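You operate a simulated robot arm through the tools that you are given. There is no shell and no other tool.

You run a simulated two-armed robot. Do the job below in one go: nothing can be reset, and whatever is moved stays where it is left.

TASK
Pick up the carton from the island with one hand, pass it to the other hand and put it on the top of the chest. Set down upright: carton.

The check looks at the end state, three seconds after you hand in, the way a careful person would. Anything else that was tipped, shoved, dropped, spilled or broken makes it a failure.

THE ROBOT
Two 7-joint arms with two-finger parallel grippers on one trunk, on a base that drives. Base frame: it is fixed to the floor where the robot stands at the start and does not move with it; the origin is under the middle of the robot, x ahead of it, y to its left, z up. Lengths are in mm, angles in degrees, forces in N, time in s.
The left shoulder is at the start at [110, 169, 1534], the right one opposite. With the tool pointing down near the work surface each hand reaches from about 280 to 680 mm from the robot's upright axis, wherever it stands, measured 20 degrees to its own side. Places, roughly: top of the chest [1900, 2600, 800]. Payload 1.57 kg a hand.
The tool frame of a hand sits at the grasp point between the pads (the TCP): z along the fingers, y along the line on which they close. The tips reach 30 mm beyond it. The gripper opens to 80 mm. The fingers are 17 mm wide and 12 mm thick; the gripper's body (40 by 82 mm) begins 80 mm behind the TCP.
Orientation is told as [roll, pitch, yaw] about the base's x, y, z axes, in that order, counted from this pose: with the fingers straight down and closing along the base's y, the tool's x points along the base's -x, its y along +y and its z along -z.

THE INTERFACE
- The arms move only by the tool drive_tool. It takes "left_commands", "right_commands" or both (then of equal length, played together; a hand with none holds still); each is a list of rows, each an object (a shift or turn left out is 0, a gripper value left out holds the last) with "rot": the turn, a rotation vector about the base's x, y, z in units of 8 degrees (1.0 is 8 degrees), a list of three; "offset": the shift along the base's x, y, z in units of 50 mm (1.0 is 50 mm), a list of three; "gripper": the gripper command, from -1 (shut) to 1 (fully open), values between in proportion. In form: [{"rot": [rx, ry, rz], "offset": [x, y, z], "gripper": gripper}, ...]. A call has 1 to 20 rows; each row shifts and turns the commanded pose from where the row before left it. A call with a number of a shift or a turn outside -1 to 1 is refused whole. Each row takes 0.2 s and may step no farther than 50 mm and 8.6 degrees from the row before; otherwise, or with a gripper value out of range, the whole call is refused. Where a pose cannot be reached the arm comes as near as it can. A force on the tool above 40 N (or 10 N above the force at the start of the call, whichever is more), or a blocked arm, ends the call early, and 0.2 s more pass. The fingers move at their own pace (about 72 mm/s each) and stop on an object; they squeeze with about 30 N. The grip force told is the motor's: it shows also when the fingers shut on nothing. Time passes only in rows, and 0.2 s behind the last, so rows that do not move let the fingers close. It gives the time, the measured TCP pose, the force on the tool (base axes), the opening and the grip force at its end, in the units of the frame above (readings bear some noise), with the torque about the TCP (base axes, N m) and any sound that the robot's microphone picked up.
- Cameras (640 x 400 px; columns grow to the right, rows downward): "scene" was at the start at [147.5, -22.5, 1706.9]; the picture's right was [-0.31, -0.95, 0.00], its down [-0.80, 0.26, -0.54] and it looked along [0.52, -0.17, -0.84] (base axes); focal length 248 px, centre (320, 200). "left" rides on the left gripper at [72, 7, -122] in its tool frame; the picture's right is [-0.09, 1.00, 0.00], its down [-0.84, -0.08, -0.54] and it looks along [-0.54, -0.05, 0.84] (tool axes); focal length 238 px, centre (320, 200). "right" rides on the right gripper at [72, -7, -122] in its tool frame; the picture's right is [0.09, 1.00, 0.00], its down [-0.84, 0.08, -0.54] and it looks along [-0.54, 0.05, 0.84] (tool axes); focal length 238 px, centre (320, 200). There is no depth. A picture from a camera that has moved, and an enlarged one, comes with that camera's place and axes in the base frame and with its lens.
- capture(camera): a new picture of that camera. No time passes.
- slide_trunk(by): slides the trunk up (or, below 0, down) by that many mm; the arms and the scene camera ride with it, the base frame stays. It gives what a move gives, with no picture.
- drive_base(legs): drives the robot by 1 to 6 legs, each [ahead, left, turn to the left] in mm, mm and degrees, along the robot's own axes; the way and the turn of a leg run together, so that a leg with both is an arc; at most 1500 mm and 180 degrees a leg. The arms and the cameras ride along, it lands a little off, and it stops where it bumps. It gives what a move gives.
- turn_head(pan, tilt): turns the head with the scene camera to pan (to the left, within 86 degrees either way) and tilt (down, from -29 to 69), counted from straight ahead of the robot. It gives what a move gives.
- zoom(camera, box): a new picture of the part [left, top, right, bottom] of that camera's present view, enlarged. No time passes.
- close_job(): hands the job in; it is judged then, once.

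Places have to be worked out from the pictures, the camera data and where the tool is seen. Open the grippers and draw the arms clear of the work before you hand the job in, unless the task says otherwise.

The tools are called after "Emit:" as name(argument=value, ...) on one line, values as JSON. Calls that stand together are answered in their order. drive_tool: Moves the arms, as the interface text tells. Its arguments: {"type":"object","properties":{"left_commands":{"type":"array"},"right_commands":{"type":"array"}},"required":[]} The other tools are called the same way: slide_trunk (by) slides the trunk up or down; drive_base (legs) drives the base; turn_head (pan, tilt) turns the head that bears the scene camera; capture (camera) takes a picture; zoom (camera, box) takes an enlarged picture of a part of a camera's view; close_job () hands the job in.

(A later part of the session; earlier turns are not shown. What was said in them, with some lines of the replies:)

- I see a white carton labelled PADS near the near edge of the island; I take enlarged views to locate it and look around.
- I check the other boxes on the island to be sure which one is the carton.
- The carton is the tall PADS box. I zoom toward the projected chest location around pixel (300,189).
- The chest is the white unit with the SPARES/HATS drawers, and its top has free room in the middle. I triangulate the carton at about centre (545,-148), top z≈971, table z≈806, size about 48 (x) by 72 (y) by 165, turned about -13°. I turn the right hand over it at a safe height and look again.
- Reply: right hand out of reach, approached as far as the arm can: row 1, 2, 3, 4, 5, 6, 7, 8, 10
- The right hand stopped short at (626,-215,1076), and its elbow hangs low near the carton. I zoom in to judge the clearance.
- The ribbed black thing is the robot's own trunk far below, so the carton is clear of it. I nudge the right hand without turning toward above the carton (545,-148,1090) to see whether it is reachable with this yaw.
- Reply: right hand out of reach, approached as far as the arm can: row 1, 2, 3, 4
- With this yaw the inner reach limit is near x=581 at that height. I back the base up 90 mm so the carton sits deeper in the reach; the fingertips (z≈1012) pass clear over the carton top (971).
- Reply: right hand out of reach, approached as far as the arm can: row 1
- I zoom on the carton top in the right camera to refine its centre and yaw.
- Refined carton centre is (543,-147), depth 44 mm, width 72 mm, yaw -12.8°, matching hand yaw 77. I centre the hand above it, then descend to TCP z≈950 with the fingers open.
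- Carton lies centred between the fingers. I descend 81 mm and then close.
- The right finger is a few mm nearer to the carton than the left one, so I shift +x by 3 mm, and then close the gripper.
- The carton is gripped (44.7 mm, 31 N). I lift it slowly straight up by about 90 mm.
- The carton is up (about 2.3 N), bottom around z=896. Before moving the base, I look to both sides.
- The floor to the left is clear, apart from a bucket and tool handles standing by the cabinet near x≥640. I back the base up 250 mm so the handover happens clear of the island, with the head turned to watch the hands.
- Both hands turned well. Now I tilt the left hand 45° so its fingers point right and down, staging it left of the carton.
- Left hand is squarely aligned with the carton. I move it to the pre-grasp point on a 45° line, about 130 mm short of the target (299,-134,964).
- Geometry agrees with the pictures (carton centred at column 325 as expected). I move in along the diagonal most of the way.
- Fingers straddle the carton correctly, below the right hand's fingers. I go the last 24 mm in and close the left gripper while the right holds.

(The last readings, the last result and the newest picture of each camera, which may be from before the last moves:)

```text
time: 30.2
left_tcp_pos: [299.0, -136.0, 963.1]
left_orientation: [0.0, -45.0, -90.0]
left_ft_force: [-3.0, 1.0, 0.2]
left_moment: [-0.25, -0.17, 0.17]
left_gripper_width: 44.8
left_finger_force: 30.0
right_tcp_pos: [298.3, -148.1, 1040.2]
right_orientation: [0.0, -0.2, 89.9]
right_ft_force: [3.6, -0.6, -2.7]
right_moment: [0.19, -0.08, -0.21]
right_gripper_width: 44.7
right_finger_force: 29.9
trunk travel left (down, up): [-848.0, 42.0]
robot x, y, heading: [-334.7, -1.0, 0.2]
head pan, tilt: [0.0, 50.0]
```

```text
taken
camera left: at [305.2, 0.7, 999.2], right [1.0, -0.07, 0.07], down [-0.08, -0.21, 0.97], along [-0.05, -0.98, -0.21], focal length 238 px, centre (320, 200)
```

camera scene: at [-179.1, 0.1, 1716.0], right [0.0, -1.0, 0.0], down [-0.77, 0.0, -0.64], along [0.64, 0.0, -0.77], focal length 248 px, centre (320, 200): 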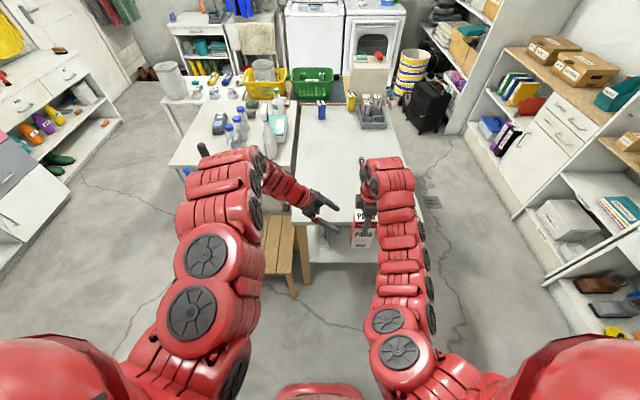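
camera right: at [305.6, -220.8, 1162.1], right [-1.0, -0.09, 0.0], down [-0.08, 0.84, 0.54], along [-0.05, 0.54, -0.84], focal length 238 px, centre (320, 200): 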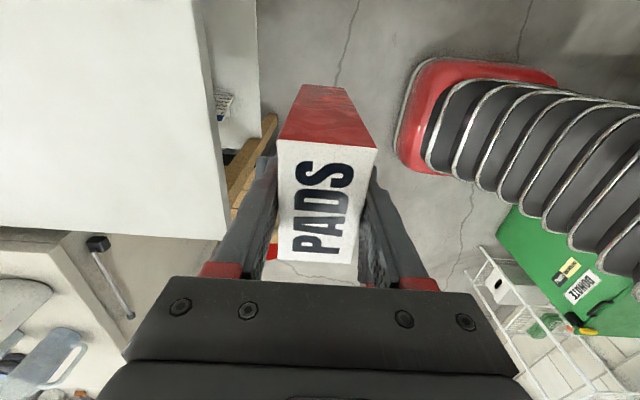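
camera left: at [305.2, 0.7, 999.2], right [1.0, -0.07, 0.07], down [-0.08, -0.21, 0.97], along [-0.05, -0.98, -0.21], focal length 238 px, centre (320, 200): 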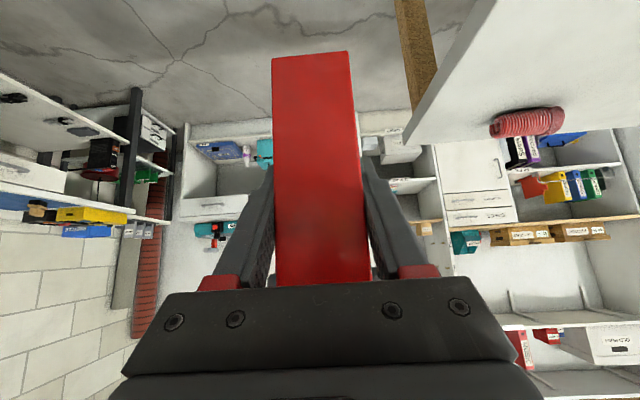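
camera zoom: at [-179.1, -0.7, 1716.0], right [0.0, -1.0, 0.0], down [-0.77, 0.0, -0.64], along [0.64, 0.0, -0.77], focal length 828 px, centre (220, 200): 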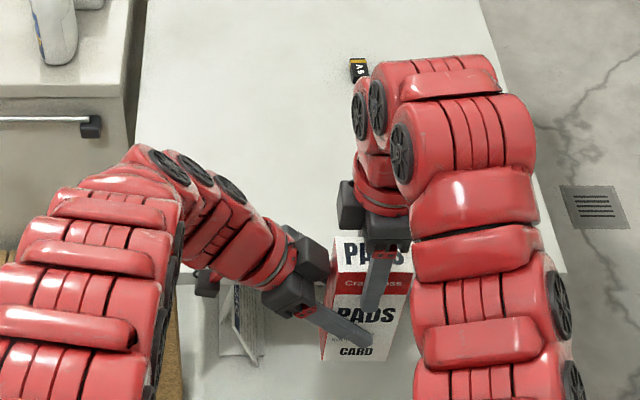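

Both hands hold the carton (left 44.8 mm, 30 N). I open the right gripper while the left holds still.

Emit:
drive_tool(left_commands=[{"gripper": -1}, {"gripper": -1}, {"gripper": -1}, {"gripper": -1}, {"gripper": -1}], right_commands=[{"gripper": 0.2}, {"gripper": 0.6}, {"gripper": 1}, {"gripper": 1}, {"gripper": 1}])

Emit:
capture(camera="right")

```text
time: 31.4
left_tcp_pos: [298.8, -137.3, 964.9]
left_orientation: [0.0, -45.0, -90.0]
left_ft_force: [0.6, -0.1, -0.2]
left_moment: [0.01, 0.01, 0.03]
left_gripper_width: 44.7
left_finger_force: 29.9
right_tcp_pos: [299.1, -147.6, 1040.6]
right_orientation: [-0.1, -0.1, 89.8]
right_ft_force: [0.4, -0.8, -0.2]
right_moment: [0.0, 0.0, 0.02]
right_gripper_width: 80.2
right_finger_force: 0.2
trunk travel left (down, up): [-848.0, 42.0]
robot x, y, heading: [-338.2, -1.6, 0.2]
head pan, tilt: [0.0, 50.0]
```

```text
taken
camera right: at [305.7, -221.2, 1162.0], right [-1.0, -0.09, 0.0], down [-0.08, 0.84, 0.54], along [-0.05, 0.54, -0.84], focal length 238 px, centre (320, 200)
```

right: 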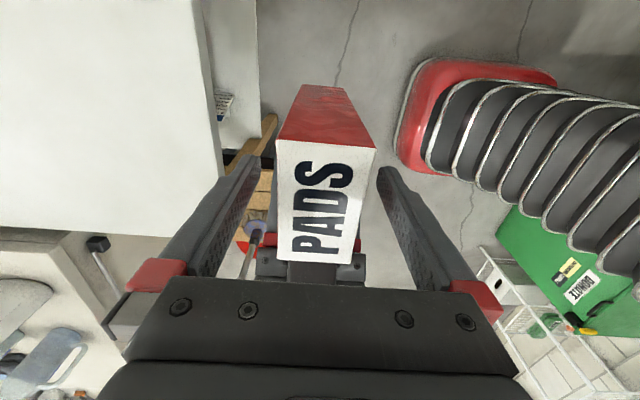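

The carton stays put in the left hand. I move the right hand up slightly and then away to the right.

Emit:
drive_tool(left_commands=[{"gripper": -1}, {"gripper": -1}, {"gripper": -1}, {"gripper": -1}, {"gripper": -1}, {"gripper": -1}, {"gripper": -1}, {"gripper": -1}, {"gripper": -1}, {"gripper": -1}], right_commands=[{"offset": [0, 0, 0.3], "gripper": 1}, {"offset": [0, 0, 0.4]}, {"offset": [0, -0.3, 0.3]}, {"offset": [0, -0.8, 0.2]}, {"offset": [0, -0.9, 0]}, {"offset": [0, -0.9, 0]}, {"offset": [0, -0.9, 0]}, {"offset": [0, -0.9, 0]}, {"offset": [0, -0.9, 0]}, {}])

Emit:
capture(camera="scene")

Emit:
capture(camera="left")

```text
time: 33.6
left_tcp_pos: [297.7, -136.1, 963.5]
left_orientation: [0.0, -44.9, -90.0]
left_ft_force: [-1.2, 0.1, -0.1]
left_moment: [0.01, 0.02, -0.03]
left_gripper_width: 44.5
left_finger_force: 29.7
right_tcp_pos: [297.1, -426.4, 1100.2]
right_orientation: [-0.1, 0.0, 89.9]
right_ft_force: [0.4, -0.4, -0.2]
right_moment: [0.01, 0.0, -0.05]
right_gripper_width: 80.0
right_finger_force: 0.0
trunk travel left (down, up): [-848.0, 42.0]
robot x, y, heading: [-336.2, -1.1, 0.1]
head pan, tilt: [0.0, 50.0]
```

```text
taken
camera scene: at [-179.1, 0.6, 1716.0], right [0.0, -1.0, 0.0], down [-0.77, 0.0, -0.64], along [0.64, 0.0, -0.77], focal length 248 px, centre (320, 200)
```

scene: 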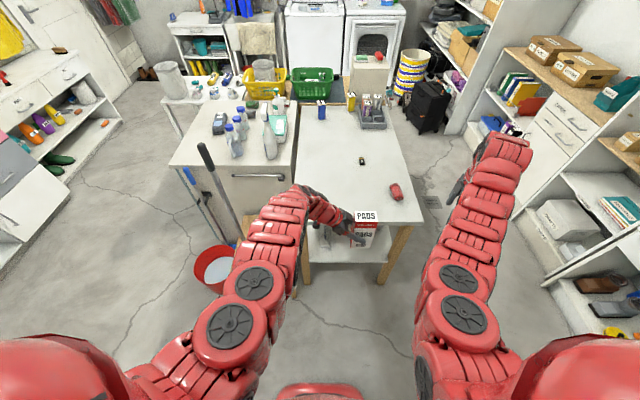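

```text
taken
camera left: at [305.3, 1.6, 999.3], right [1.0, -0.07, 0.07], down [-0.08, -0.21, 0.98], along [-0.05, -0.98, -0.21], focal length 238 px, centre (320, 200)
```

left: 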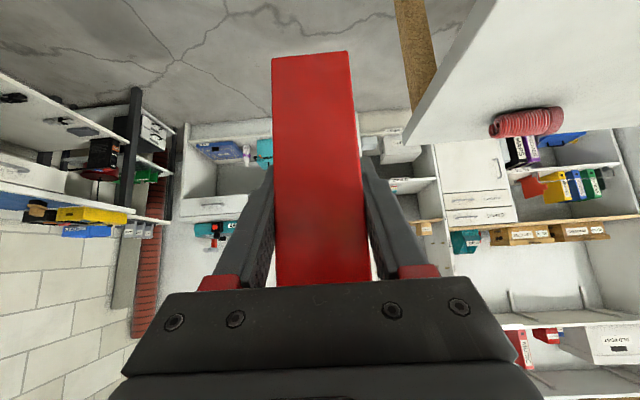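

The carton is solely in the left hand, upright and level; the right hand is clear. The bucket and handles sit around (470-700, 500-800), well ahead of my path at x≈-336, so I strafe left 1500 mm.

Emit:
drive_base(legs=[[0, 750, 0], [0, 750, 0]])

Emit:
capture(camera="scene")

Emit:
capture(camera="left")

```text
time: 41.4
left_tcp_pos: [299.6, 1367.5, 963.6]
left_orientation: [0.0, -45.0, -90.1]
left_ft_force: [-0.1, -0.3, -0.6]
left_moment: [0.06, 0.01, -0.02]
left_gripper_width: 44.7
left_finger_force: 30.1
right_tcp_pos: [297.1, 1075.9, 1099.4]
right_orientation: [-0.1, -0.2, 89.8]
right_ft_force: [-0.2, -0.1, 0.7]
right_moment: [0.01, -0.03, -0.03]
right_gripper_width: 79.8
right_finger_force: 0.0
trunk travel left (down, up): [-848.0, 42.0]
robot x, y, heading: [-334.1, 1503.0, 0.0]
head pan, tilt: [0.0, 50.0]
```

```text
taken
camera scene: at [-178.8, 1502.4, 1716.0], right [0.0, -1.0, 0.0], down [-0.77, 0.0, -0.64], along [0.64, 0.0, -0.77], focal length 248 px, centre (320, 200)
```

scene: 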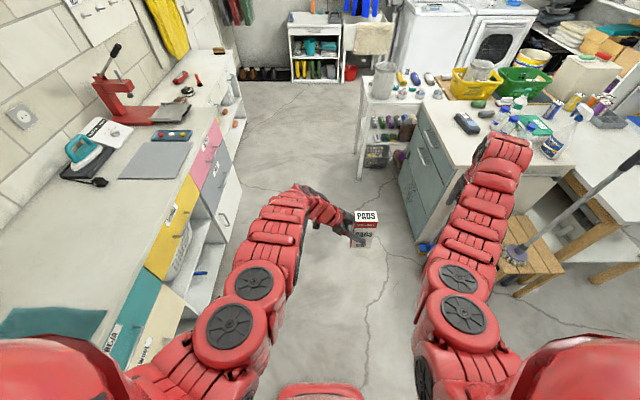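

```text
taken
camera left: at [305.5, 1503.4, 999.2], right [1.0, -0.07, 0.07], down [-0.08, -0.21, 0.97], along [-0.05, -0.98, -0.21], focal length 238 px, centre (320, 200)
```

left: 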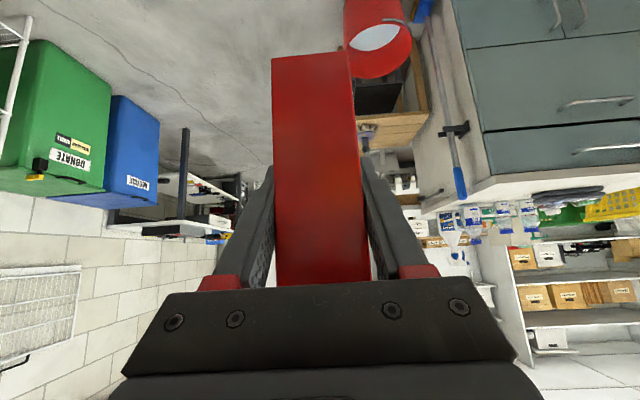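

I'm at (-334,1503) with the corridor ahead free (counter front at y≈2175, small table edge at y≈1205). I raise the trunk 40 mm for clearance, tuck the right hand inward, and drive ahead along y≈1650 in steps.

Emit:
slide_trunk(by=40)

Emit:
drive_tool(right_commands=[{"offset": [0, 0.6, 0]}, {"offset": [0, 0.7, 0]}, {"offset": [0, 0.7, 0]}, {}])

Emit:
drive_base(legs=[[0, 130, 0], [1000, 0, 0]])

Emit:
turn_head(pan=40, tilt=35)

Emit:
capture(camera="scene")

```text
time: 42.2
left_tcp_pos: [298.8, 1366.9, 1003.1]
left_orientation: [0.0, -44.9, -90.2]
left_ft_force: [1.0, -0.3, -2.2]
left_moment: [0.03, 0.0, 0.0]
left_gripper_width: 44.7
left_finger_force: 30.1
right_tcp_pos: [296.9, 1075.8, 1138.7]
right_orientation: [-0.1, -0.2, 89.9]
right_ft_force: [0.9, -0.3, -0.6]
right_moment: [0.01, -0.01, 0.0]
right_gripper_width: 79.9
right_finger_force: 0.1
trunk travel left (down, up): [-888.0, 2.0]
robot x, y, heading: [-335.8, 1507.6, -0.1]
head pan, tilt: [0.0, 50.0]
```

```text
time: 43.2
left_tcp_pos: [299.5, 1366.6, 1004.1]
left_orientation: [0.0, -44.9, -90.2]
left_ft_force: [0.4, -0.3, -2.8]
left_moment: [0.03, -0.02, -0.02]
left_gripper_width: 44.7
left_finger_force: 30.5
right_tcp_pos: [296.5, 1175.2, 1138.3]
right_orientation: [-0.1, -0.1, 89.9]
right_ft_force: [0.3, -0.2, -0.8]
right_moment: [0.01, -0.02, 0.02]
right_gripper_width: 80.0
right_finger_force: 0.1
trunk travel left (down, up): [-888.0, 2.0]
robot x, y, heading: [-338.3, 1502.1, 0.1]
head pan, tilt: [0.0, 50.0]
```

```text
time: 49.3
left_tcp_pos: [1302.6, 1492.1, 1004.2]
left_orientation: [0.1, -45.0, -90.2]
left_ft_force: [0.3, 0.5, -2.8]
left_moment: [0.03, -0.01, 0.0]
left_gripper_width: 44.7
left_finger_force: 29.5
right_tcp_pos: [1300.0, 1300.7, 1140.0]
right_orientation: [-0.2, -0.1, 89.7]
right_ft_force: [0.2, -0.6, -0.9]
right_moment: [-0.02, 0.0, 0.04]
right_gripper_width: 80.0
right_finger_force: 0.1
trunk travel left (down, up): [-888.0, 2.0]
robot x, y, heading: [666.2, 1631.8, -0.4]
head pan, tilt: [0.0, 50.0]
```

```text
time: 50.4
left_tcp_pos: [1302.8, 1493.6, 1003.6]
left_orientation: [0.0, -45.1, -90.1]
left_ft_force: [0.4, -0.8, -3.2]
left_moment: [0.02, 0.03, -0.04]
left_gripper_width: 44.8
left_finger_force: 29.6
right_tcp_pos: [1302.0, 1299.7, 1140.4]
right_orientation: [-0.1, -0.2, 89.6]
right_ft_force: [-0.4, -0.6, -0.3]
right_moment: [0.0, 0.0, -0.03]
right_gripper_width: 80.2
right_finger_force: 0.1
trunk travel left (down, up): [-888.0, 2.0]
robot x, y, heading: [668.2, 1634.1, -0.0]
head pan, tilt: [40.0, 35.0]
```

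```text
taken
camera scene: at [816.4, 1686.8, 1777.8], right [0.64, -0.77, 0.0], down [-0.44, -0.37, -0.82], along [0.63, 0.52, -0.57], focal length 248 px, centre (320, 200)
```

scene: 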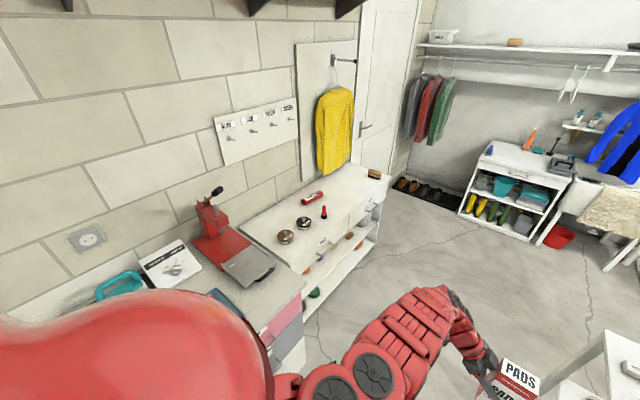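

Emit:
zoom(camera="scene", box=[190, 140, 430, 300])

```text
2.50 times, centred on (310, 220) of scene
camera zoom: at [816.4, 1686.8, 1777.8], right [0.64, -0.77, 0.0], down [-0.44, -0.37, -0.82], along [0.63, 0.52, -0.57], focal length 621 px, centre (345, 150)
```

zoom: 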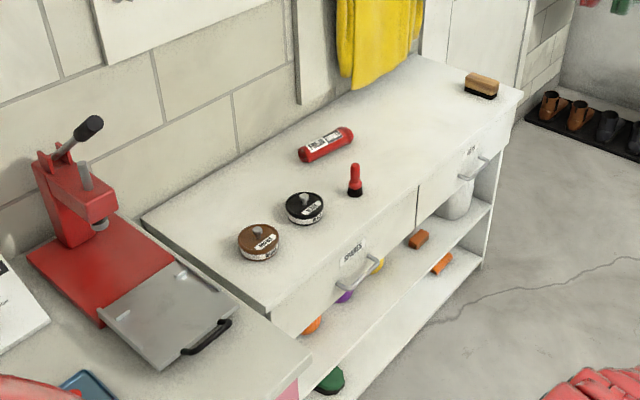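

Chest top (z≈800) spans about x 1370–2475, y 2335–2750; items: tins, brush at (1768,2439), torch at (1787–1964, 2630), scrubber at (2432,2460). Free spot: about (2150,2490). I drive ahead to x≈2000 at y≈1690 and turn left 90°.

Emit:
drive_base(legs=[[0, 55, 0], [1334, 0, 0]])

Emit:
turn_head(pan=0, tilt=50)

Emit:
capture(camera="scene")

```text
time: 57.5
left_tcp_pos: [2626.0, 1533.3, 1004.5]
left_orientation: [0.0, -45.1, -90.6]
left_ft_force: [-0.3, 0.6, -3.7]
left_moment: [0.05, 0.02, 0.0]
left_gripper_width: 44.8
left_finger_force: 29.9
right_tcp_pos: [2622.5, 1342.3, 1140.3]
right_orientation: [-0.1, -0.2, 89.3]
right_ft_force: [0.0, -0.6, 0.4]
right_moment: [-0.01, -0.02, -0.03]
right_gripper_width: 80.1
right_finger_force: 0.1
trunk travel left (down, up): [-888.0, 2.0]
robot x, y, heading: [1990.0, 1676.4, -0.8]
head pan, tilt: [40.0, 35.0]
```

```text
time: 58.6
left_tcp_pos: [2625.7, 1533.5, 1004.5]
left_orientation: [0.1, -44.9, -90.7]
left_ft_force: [-0.5, -0.3, -2.7]
left_moment: [0.03, -0.02, -0.01]
left_gripper_width: 44.9
left_finger_force: 30.0
right_tcp_pos: [2622.9, 1343.2, 1140.4]
right_orientation: [-0.1, -0.1, 89.3]
right_ft_force: [0.2, 0.0, -0.8]
right_moment: [0.0, 0.01, -0.01]
right_gripper_width: 79.8
right_finger_force: 0.1
trunk travel left (down, up): [-888.0, 2.0]
robot x, y, heading: [1993.0, 1677.0, -0.3]
head pan, tilt: [0.0, 50.0]
```

```text
taken
camera scene: at [2150.3, 1675.2, 1756.1], right [-0.01, -1.0, 0.0], down [-0.77, 0.01, -0.64], along [0.64, -0.01, -0.77], focal length 248 px, centre (320, 200)
```

scene: 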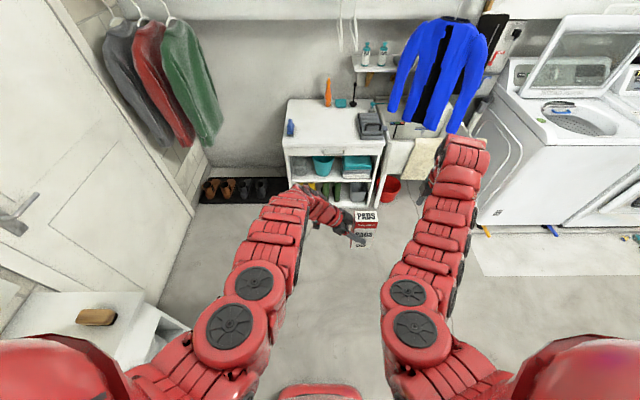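

Clear around. I turn left 90° to face the chest.

Emit:
drive_base(legs=[[0, 0, 45], [0, 0, 45]])

Emit:
capture(camera="scene")

Emit:
capture(camera="left")

```text
time: 63.2
left_tcp_pos: [2128.2, 2313.9, 1004.4]
left_orientation: [0.0, -45.1, -0.2]
left_ft_force: [-0.1, 0.7, -2.3]
left_moment: [-0.03, 0.03, 0.03]
left_gripper_width: 44.6
left_finger_force: 29.9
right_tcp_pos: [2321.2, 2311.9, 1139.6]
right_orientation: [-0.2, -0.3, 179.7]
right_ft_force: [0.1, 0.5, 0.6]
right_moment: [0.02, -0.02, -0.01]
right_gripper_width: 80.2
right_finger_force: 0.1
trunk travel left (down, up): [-888.0, 2.0]
robot x, y, heading: [1988.2, 1676.8, 89.8]
head pan, tilt: [0.0, 50.0]
```

```text
taken
camera scene: at [1993.3, 1834.5, 1756.0], right [1.0, 0.0, 0.0], down [0.0, -0.77, -0.64], along [0.0, 0.64, -0.77], focal length 248 px, centre (320, 200)
```

scene: 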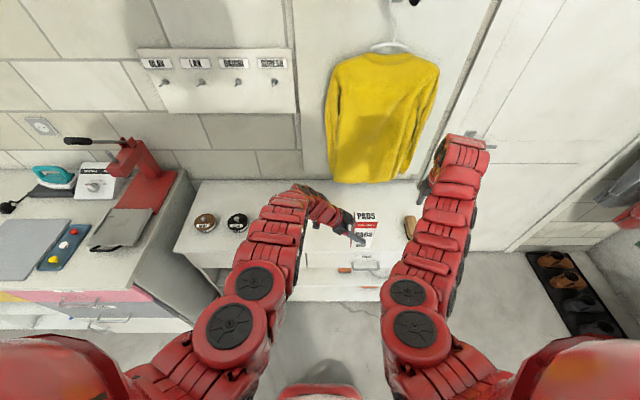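

```text
taken
camera left: at [1992.2, 2320.6, 1039.1], right [0.07, 1.0, 0.07], down [0.21, -0.08, 0.97], along [0.98, -0.05, -0.21], focal length 238 px, centre (320, 200)
```

left: 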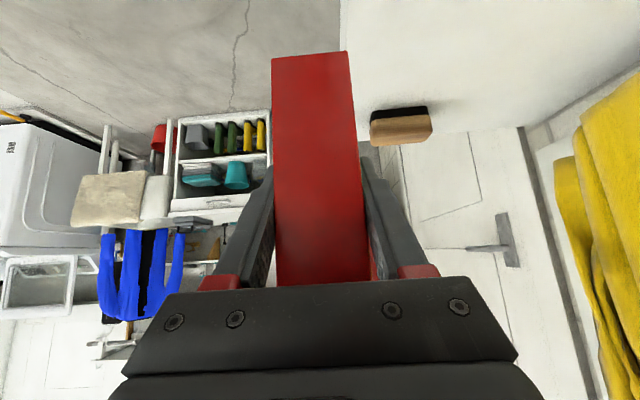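

Facing the chest squarely. I drive ahead 136 mm so the carton is over about (2140,2450), then look.

Emit:
drive_base(legs=[[136, 0, 0]])

Emit:
capture(camera="scene")

Emit:
capture(camera="right")

Emit:
capture(camera="left")

```text
time: 64.5
left_tcp_pos: [2129.1, 2447.2, 1004.6]
left_orientation: [0.1, -45.0, -0.3]
left_ft_force: [0.2, 0.3, -2.2]
left_moment: [-0.02, 0.02, 0.0]
left_gripper_width: 44.8
left_finger_force: 30.3
right_tcp_pos: [2320.8, 2445.4, 1139.9]
right_orientation: [-0.2, -0.1, 179.8]
right_ft_force: [-0.7, -0.1, 0.6]
right_moment: [-0.02, -0.04, 0.0]
right_gripper_width: 79.9
right_finger_force: 0.1
trunk travel left (down, up): [-888.0, 2.0]
robot x, y, heading: [1993.5, 1815.1, 89.9]
head pan, tilt: [0.0, 50.0]
```

```text
taken
camera scene: at [1993.1, 1967.8, 1756.3], right [1.0, 0.0, 0.0], down [0.0, -0.77, -0.64], along [0.0, 0.64, -0.77], focal length 248 px, centre (320, 200)
```

scene: 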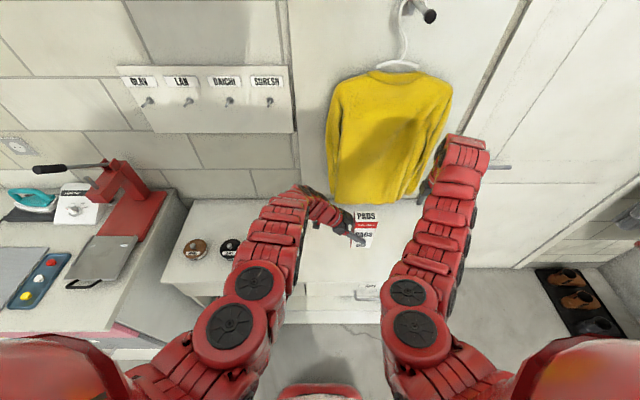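

```text
taken
camera right: at [2394.7, 2451.3, 1262.5], right [0.09, -1.0, 0.0], down [-0.84, -0.08, 0.54], along [-0.54, -0.04, -0.84], focal length 238 px, centre (320, 200)
```

right: 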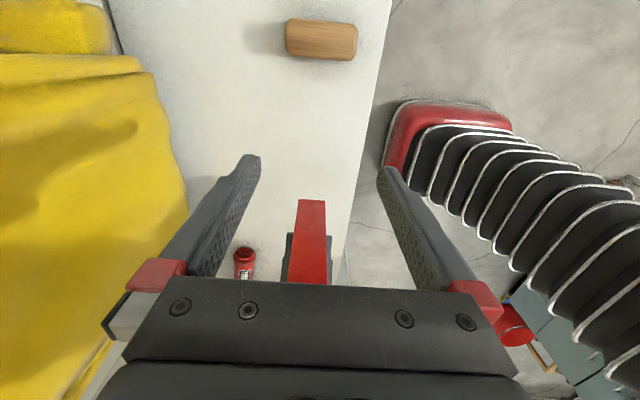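

```text
taken
camera left: at [1992.7, 2454.9, 1040.2], right [0.07, 1.0, 0.07], down [0.21, -0.08, 0.97], along [0.98, -0.05, -0.21], focal length 238 px, centre (320, 200)
```

left: 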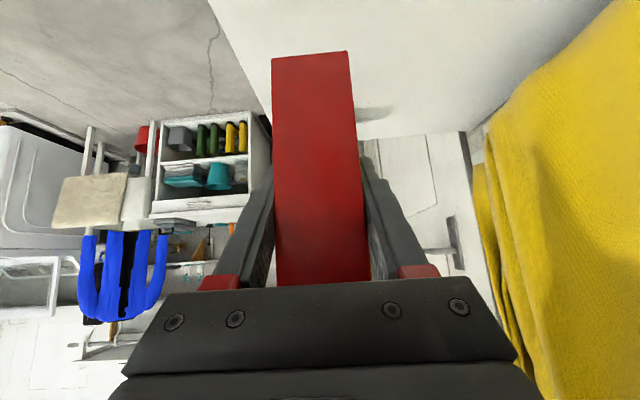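

The carton hangs over the free part of the chest, about 85 mm behind its front edge. I lower it 108 mm, then look before the final approach.

Emit:
drive_tool(left_commands=[{"offset": [0, 0, -0.3], "gripper": -1}, {"offset": [0, 0, -0.4], "gripper": -1}, {"offset": [0, 0, -0.4], "gripper": -1}, {"offset": [0, 0, -0.4], "gripper": -1}, {"offset": [0, 0, -0.4], "gripper": -1}, {"offset": [0, 0, -0.26], "gripper": -1}, {"gripper": -1}])

Emit:
capture(camera="left")

Emit:
zoom(camera="scene", box=[240, 160, 460, 300])

Emit:
capture(camera="right")

```text
time: 66.1
left_tcp_pos: [2116.4, 2432.7, 942.2]
left_orientation: [0.0, -45.0, -0.1]
left_ft_force: [-0.5, -0.2, -2.8]
left_moment: [0.02, 0.04, -0.02]
left_gripper_width: 44.8
left_finger_force: 30.3
left hand out of reach, approached as far as the arm can: row 2, 3, 4, 5, 6
right_tcp_pos: [2321.8, 2447.1, 1139.8]
right_orientation: [-0.2, -0.2, 179.9]
right_ft_force: [0.3, -0.8, 0.0]
right_moment: [0.0, 0.01, -0.04]
right_gripper_width: 79.9
right_finger_force: 0.1
trunk travel left (down, up): [-888.0, 2.0]
robot x, y, heading: [1990.1, 1816.8, 89.9]
head pan, tilt: [0.0, 50.0]
```

```text
taken
camera left: at [1979.6, 2440.1, 976.7], right [0.07, 1.0, 0.07], down [0.21, -0.08, 0.97], along [0.98, -0.05, -0.21], focal length 238 px, centre (320, 200)
```

left: 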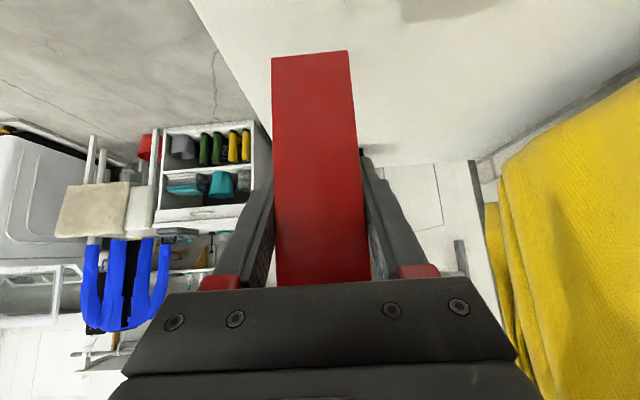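

```text
2.86 times, centred on (350, 230) of scene
camera zoom: at [1993.4, 1970.2, 1756.1], right [1.0, 0.0, 0.0], down [0.0, -0.77, -0.64], along [0.0, 0.64, -0.77], focal length 710 px, centre (234, 114)
```

zoom: 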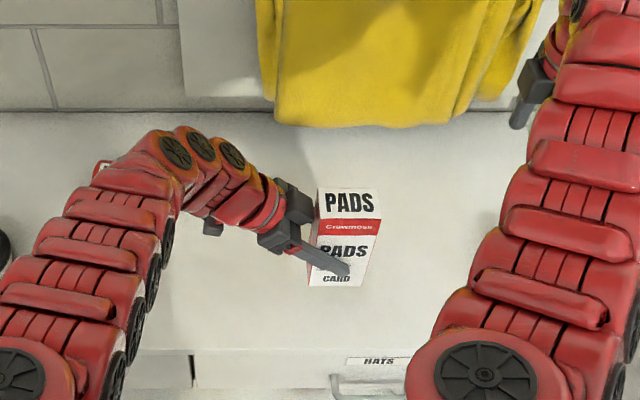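

```text
taken
camera right: at [2394.9, 2453.0, 1261.5], right [0.09, -1.0, 0.0], down [-0.84, -0.07, 0.54], along [-0.54, -0.05, -0.84], focal length 238 px, centre (320, 200)
```

right: 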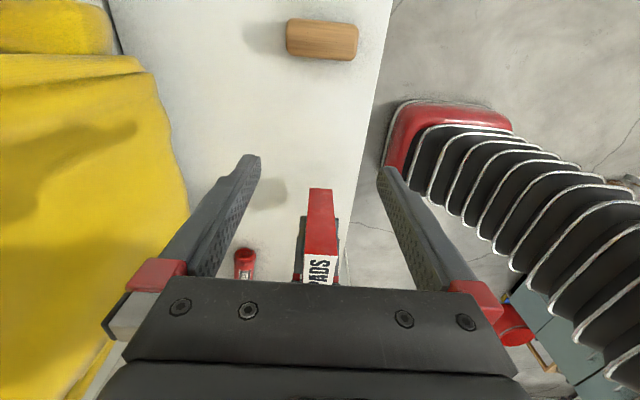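

The left arm's downward reach ended at z=942 (carton bottom ≈ 873), still level and over the free area. I lower the rest with the trunk: 55 mm first.

Emit:
slide_trunk(by=-55)

Emit:
capture(camera="left")

Emit:
zoom(camera="scene", box=[240, 160, 460, 300])

Emit:
capture(camera="right")

```text
time: 67.0
left_tcp_pos: [2116.0, 2432.7, 887.0]
left_orientation: [0.0, -44.9, -0.1]
left_ft_force: [-0.3, -0.2, -2.8]
left_moment: [-0.02, 0.06, 0.05]
left_gripper_width: 44.6
left_finger_force: 30.1
right_tcp_pos: [2321.7, 2448.4, 1084.1]
right_orientation: [-0.1, 0.0, 179.8]
right_ft_force: [-0.2, 0.8, -0.1]
right_moment: [0.01, 0.01, 0.0]
right_gripper_width: 79.9
right_finger_force: 0.1
trunk travel left (down, up): [-833.0, 57.0]
robot x, y, heading: [1992.9, 1814.7, 89.8]
head pan, tilt: [0.0, 50.0]
```

```text
taken
camera left: at [1979.5, 2440.1, 921.8], right [0.07, 1.0, 0.07], down [0.21, -0.08, 0.97], along [0.98, -0.05, -0.21], focal length 238 px, centre (320, 200)
```

left: 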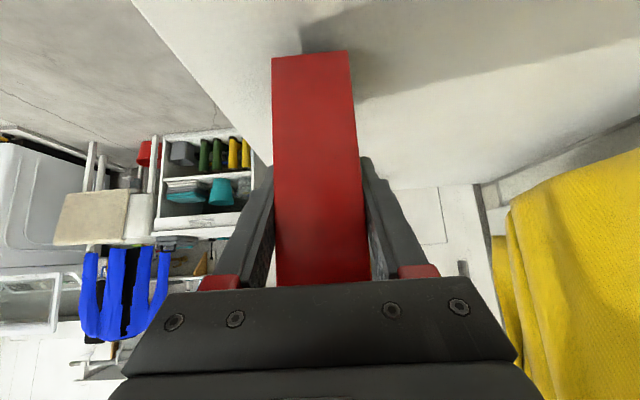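

```text
2.86 times, centred on (350, 230) of scene
camera zoom: at [1993.2, 1970.1, 1701.1], right [1.0, 0.0, 0.0], down [0.0, -0.77, -0.64], along [0.0, 0.64, -0.77], focal length 710 px, centre (234, 114)
```

zoom: 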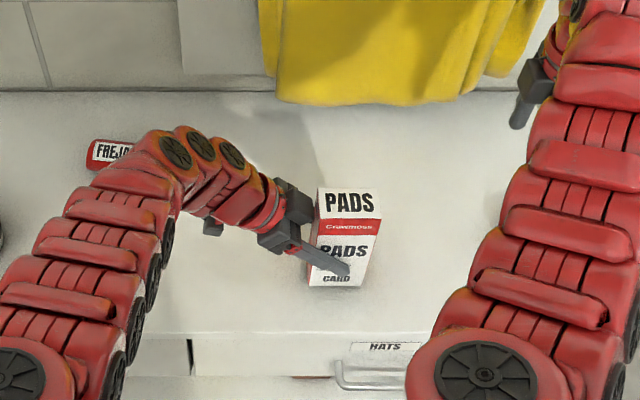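

```text
taken
camera right: at [2394.8, 2453.0, 1206.6], right [0.09, -1.0, 0.0], down [-0.84, -0.08, 0.54], along [-0.54, -0.05, -0.84], focal length 238 px, centre (320, 200)
```

right: 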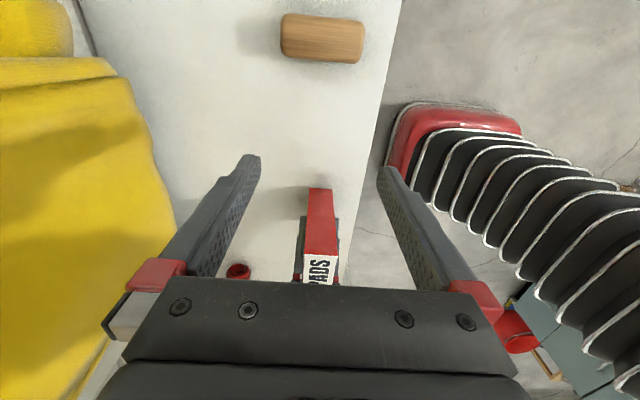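

The shadow is close under the carton; estimated bottom ≈ 818. I go down in small steps watching the force.

Emit:
slide_trunk(by=-10)

Emit:
slide_trunk(by=-4)

Emit:
zoom(camera="right", box=[240, 160, 400, 290])

Emit:
zoom(camera="left", box=[220, 0, 420, 125])

```text
time: 67.6
left_tcp_pos: [2116.4, 2432.8, 877.5]
left_orientation: [0.1, -45.0, -0.1]
left_ft_force: [0.6, -0.6, -2.0]
left_moment: [-0.01, 0.04, 0.03]
left_gripper_width: 44.8
left_finger_force: 30.0
right_tcp_pos: [2322.2, 2446.9, 1074.0]
right_orientation: [-0.1, -0.2, 179.8]
right_ft_force: [0.1, 0.4, -0.1]
right_moment: [-0.01, 0.0, 0.04]
right_gripper_width: 80.0
right_finger_force: 0.1
trunk travel left (down, up): [-823.0, 67.0]
robot x, y, heading: [1993.2, 1813.7, 90.1]
head pan, tilt: [0.0, 50.0]
```

```text
time: 68.1
left_tcp_pos: [2117.2, 2432.8, 875.2]
left_orientation: [0.2, -45.0, -0.1]
left_ft_force: [-1.7, -0.8, 15.2]
left_moment: [-0.48, 0.08, -0.13]
left_gripper_width: 44.6
left_finger_force: 30.5
right_tcp_pos: [2320.6, 2447.1, 1071.3]
right_orientation: [-0.2, -0.1, 179.8]
right_ft_force: [0.6, -0.5, 0.0]
right_moment: [0.02, 0.0, 0.0]
right_gripper_width: 79.7
right_finger_force: 0.0
trunk travel left (down, up): [-819.0, 71.0]
robot x, y, heading: [1992.2, 1812.2, 90.0]
head pan, tilt: [0.0, 50.0]
```

```text
3.08 times, centred on (320, 225) of right
camera zoom: at [2394.5, 2451.7, 1193.6], right [0.09, -1.0, 0.0], down [-0.84, -0.08, 0.54], along [-0.54, -0.05, -0.84], focal length 733 px, centre (320, 123)
```

zoom: 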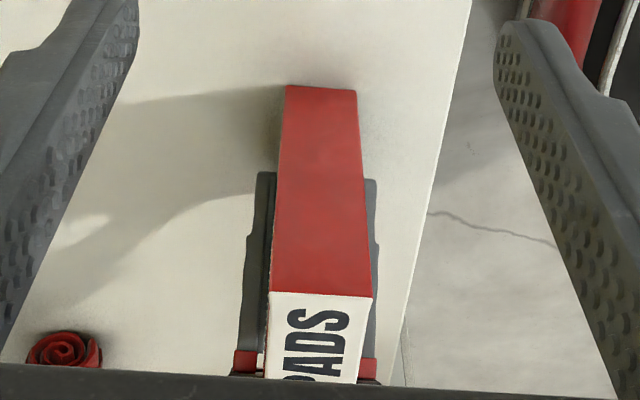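

```text
3.20 times, centred on (320, 62) of left
camera zoom: at [1979.7, 2440.0, 909.8], right [0.07, 1.0, 0.07], down [0.21, -0.08, 0.98], along [0.98, -0.05, -0.21], focal length 763 px, centre (320, 640)
```

zoom: 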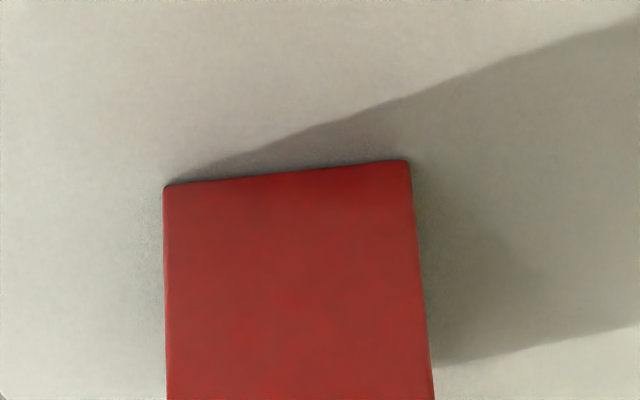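

Contact: the force went to +15 N at TCP z=875, so the carton stands on the chest. I ease off 1 mm and then open the left gripper.

Emit:
slide_trunk(by=1)

Emit:
drive_tool(left_commands=[{"gripper": -0.2}, {"gripper": 0.2}, {"gripper": 0.6}, {"gripper": 1}, {"gripper": 1}, {"gripper": 1}])

Emit:
capture(camera="left")

Emit:
zoom(camera="scene", box=[240, 160, 460, 300])

```text
time: 68.7
left_tcp_pos: [2118.1, 2432.5, 875.8]
left_orientation: [0.2, -45.1, -0.2]
left_ft_force: [0.9, 2.1, 12.2]
left_moment: [-0.13, -0.63, 0.13]
left_gripper_width: 44.7
left_finger_force: 30.6
right_tcp_pos: [2321.3, 2446.7, 1073.5]
right_orientation: [-0.2, -0.1, 179.8]
right_ft_force: [-0.1, 0.0, 0.5]
right_moment: [0.01, -0.01, -0.06]
right_gripper_width: 80.1
right_finger_force: 0.1
trunk travel left (down, up): [-820.0, 70.0]
robot x, y, heading: [1990.8, 1816.1, 89.9]
head pan, tilt: [0.0, 50.0]
```

```text
time: 70.0
left_tcp_pos: [2116.1, 2433.3, 873.4]
left_orientation: [-0.1, -44.9, -0.1]
left_ft_force: [-0.3, -0.2, -0.9]
left_moment: [0.03, -0.03, 0.02]
left_gripper_width: 80.1
left_finger_force: 0.0
right_tcp_pos: [2321.5, 2447.3, 1072.2]
right_orientation: [-0.1, -0.1, 179.8]
right_ft_force: [0.3, 0.8, 0.5]
right_moment: [0.0, 0.0, -0.01]
right_gripper_width: 79.6
right_finger_force: 0.1
trunk travel left (down, up): [-820.0, 70.0]
robot x, y, heading: [1991.4, 1815.6, 89.6]
head pan, tilt: [0.0, 50.0]
```

```text
taken
camera left: at [1979.5, 2440.0, 908.8], right [0.07, 1.0, 0.07], down [0.21, -0.08, 0.97], along [0.98, -0.05, -0.21], focal length 238 px, centre (320, 200)
```

left: 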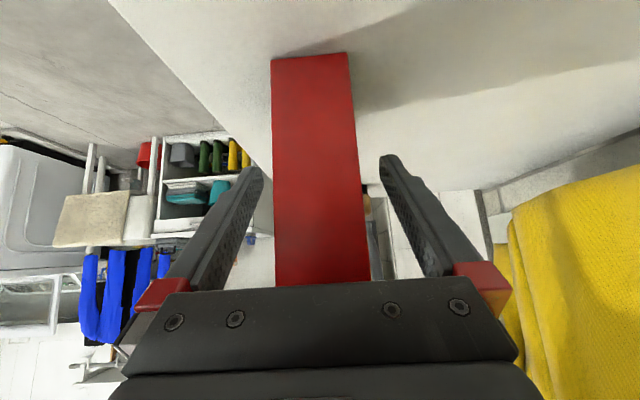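

```text
2.86 times, centred on (350, 230) of scene
camera zoom: at [1993.1, 1970.0, 1688.1], right [1.0, 0.0, 0.0], down [0.0, -0.77, -0.64], along [0.0, 0.64, -0.77], focal length 710 px, centre (234, 114)
```

zoom: 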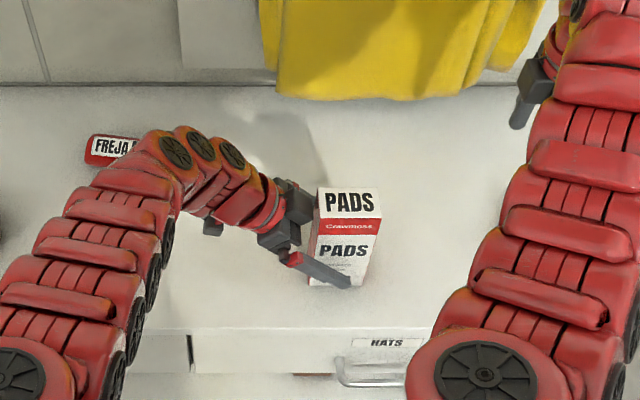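

The carton stands free between the open fingers. I draw the left hand back along its own finger line (left and up).

Emit:
drive_tool(left_commands=[{"offset": [-0.15, 0, 0.15], "gripper": 1}, {"offset": [-0.3, 0, 0.3]}, {"offset": [-0.4, 0, 0.4]}, {"offset": [-0.4, 0, 0.4]}, {"offset": [-0.4, 0, 0.4]}, {"offset": [-0.4, 0, 0.4]}, {"offset": [-0.4, 0, 0.4]}, {}])

Emit:
capture(camera="left")

Emit:
capture(camera="scene")

```text
time: 71.8
left_tcp_pos: [1993.6, 2433.4, 997.1]
left_orientation: [0.0, -44.9, 0.0]
left_ft_force: [-0.6, 0.0, -0.6]
left_moment: [-0.04, 0.01, 0.0]
left_gripper_width: 80.2
left_finger_force: 0.0
right_tcp_pos: [2320.9, 2448.1, 1071.7]
right_orientation: [-0.1, -0.2, 179.8]
right_ft_force: [0.2, -0.3, -0.8]
right_moment: [-0.04, 0.02, -0.03]
right_gripper_width: 80.0
right_finger_force: 0.1
trunk travel left (down, up): [-820.0, 70.0]
robot x, y, heading: [1994.2, 1812.1, 89.9]
head pan, tilt: [0.0, 50.0]
```

```text
taken
camera left: at [1856.8, 2440.3, 1031.1], right [0.07, 1.0, 0.06], down [0.21, -0.08, 0.97], along [0.98, -0.05, -0.21], focal length 238 px, centre (320, 200)
```

left: 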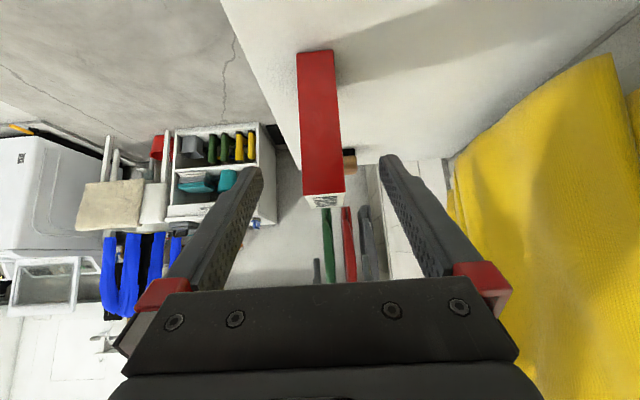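

```text
taken
camera scene: at [1993.4, 1970.2, 1688.0], right [1.0, 0.0, 0.0], down [0.0, -0.77, -0.64], along [0.0, 0.64, -0.77], focal length 248 px, centre (320, 200)
```

scene: 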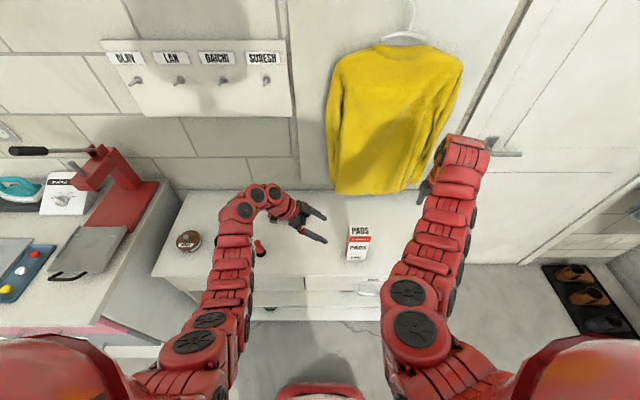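

Carton stands upright alone. I raise the trunk and back the base away so the arms clear the chest, then check.

Emit:
slide_trunk(by=60)

Emit:
drive_base(legs=[[-250, 0, 0]])

Emit:
capture(camera="scene")

Emit:
zoom(camera="scene", box=[160, 120, 480, 320])

```text
time: 72.8
left_tcp_pos: [1994.6, 2433.4, 1056.6]
left_orientation: [-0.1, -45.0, -0.1]
left_ft_force: [0.1, -0.1, -1.1]
left_moment: [-0.01, 0.02, 0.0]
left_gripper_width: 80.0
left_finger_force: 0.0
right_tcp_pos: [2320.5, 2447.9, 1131.8]
right_orientation: [0.0, -0.1, 179.8]
right_ft_force: [-0.5, -0.7, 0.0]
right_moment: [-0.02, 0.01, 0.01]
right_gripper_width: 80.1
right_finger_force: 0.0
trunk travel left (down, up): [-880.0, 10.0]
robot x, y, heading: [1991.0, 1813.4, 90.0]
head pan, tilt: [0.0, 50.0]
```

```text
time: 74.7
left_tcp_pos: [1994.5, 2184.7, 1054.8]
left_orientation: [-0.2, -45.0, -0.1]
left_ft_force: [-0.1, 0.0, 0.0]
left_moment: [0.0, 0.01, -0.03]
left_gripper_width: 79.9
left_finger_force: 0.1
right_tcp_pos: [2321.4, 2200.1, 1129.7]
right_orientation: [-0.2, -0.3, 179.9]
right_ft_force: [-0.4, 0.4, 0.3]
right_moment: [0.02, 0.02, -0.05]
right_gripper_width: 80.2
right_finger_force: 0.0
trunk travel left (down, up): [-880.0, 10.0]
robot x, y, heading: [1993.6, 1562.5, 89.7]
head pan, tilt: [0.0, 50.0]
```

```text
taken
camera scene: at [1993.0, 1722.7, 1747.9], right [1.0, 0.0, 0.0], down [0.0, -0.77, -0.64], along [0.0, 0.64, -0.77], focal length 248 px, centre (320, 200)
```

scene: 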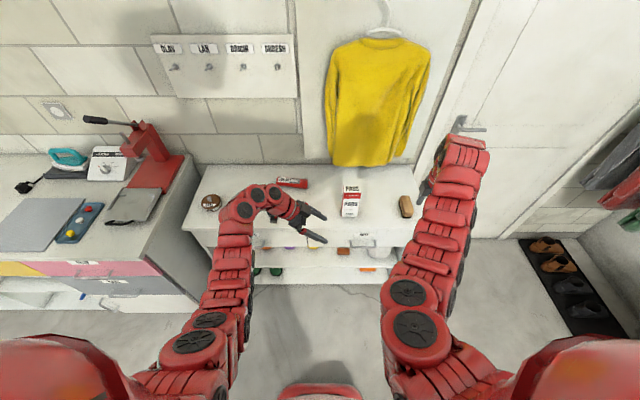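

```text
2.00 times, centred on (320, 220) of scene
camera zoom: at [1993.0, 1722.7, 1747.9], right [1.0, 0.0, 0.0], down [0.0, -0.77, -0.64], along [0.0, 0.64, -0.77], focal length 497 px, centre (320, 160)
```

zoom: 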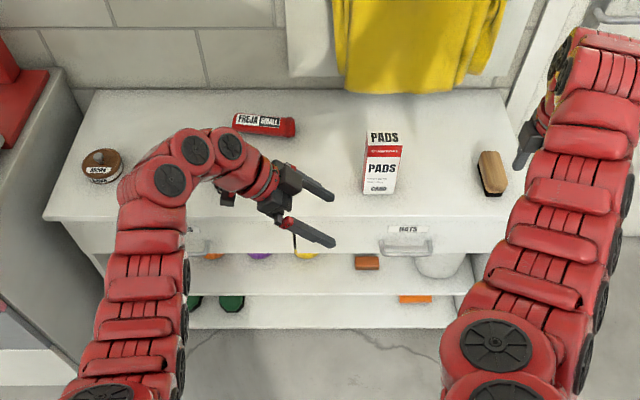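

The carton stands upright on the chest, the torch, scrubber and other visible items are unmoved, and both grippers are open and clear. I hand the job in.

Emit:
close_job()

```text
The job is handed in.
```

The PADS carton is standing upright on top of the chest, clear of the other items there. I handed the job in. The right hand lifted it from the island, passed it to the left hand in mid-air, and the left hand set it down.

- **Position:** The carton is at about [2130, 2430]. It sits in the free area to the right of the torch, and its front face is roughly 70 mm behind the chest's front edge.
- **Other items:** In the last picture the brown tin, torch, scrubber and hanging shirt look unmoved. The left arm hid the black tin and the small red brush. The brush was still standing in the picture before that. I did not see the black tin after the arm worked above it, though nothing touched that area as far as the readings show.
- **Robot:** Both grippers are open and the arms are drawn back from the chest. The base is backed off about 250 mm from where it stood to place the carton.
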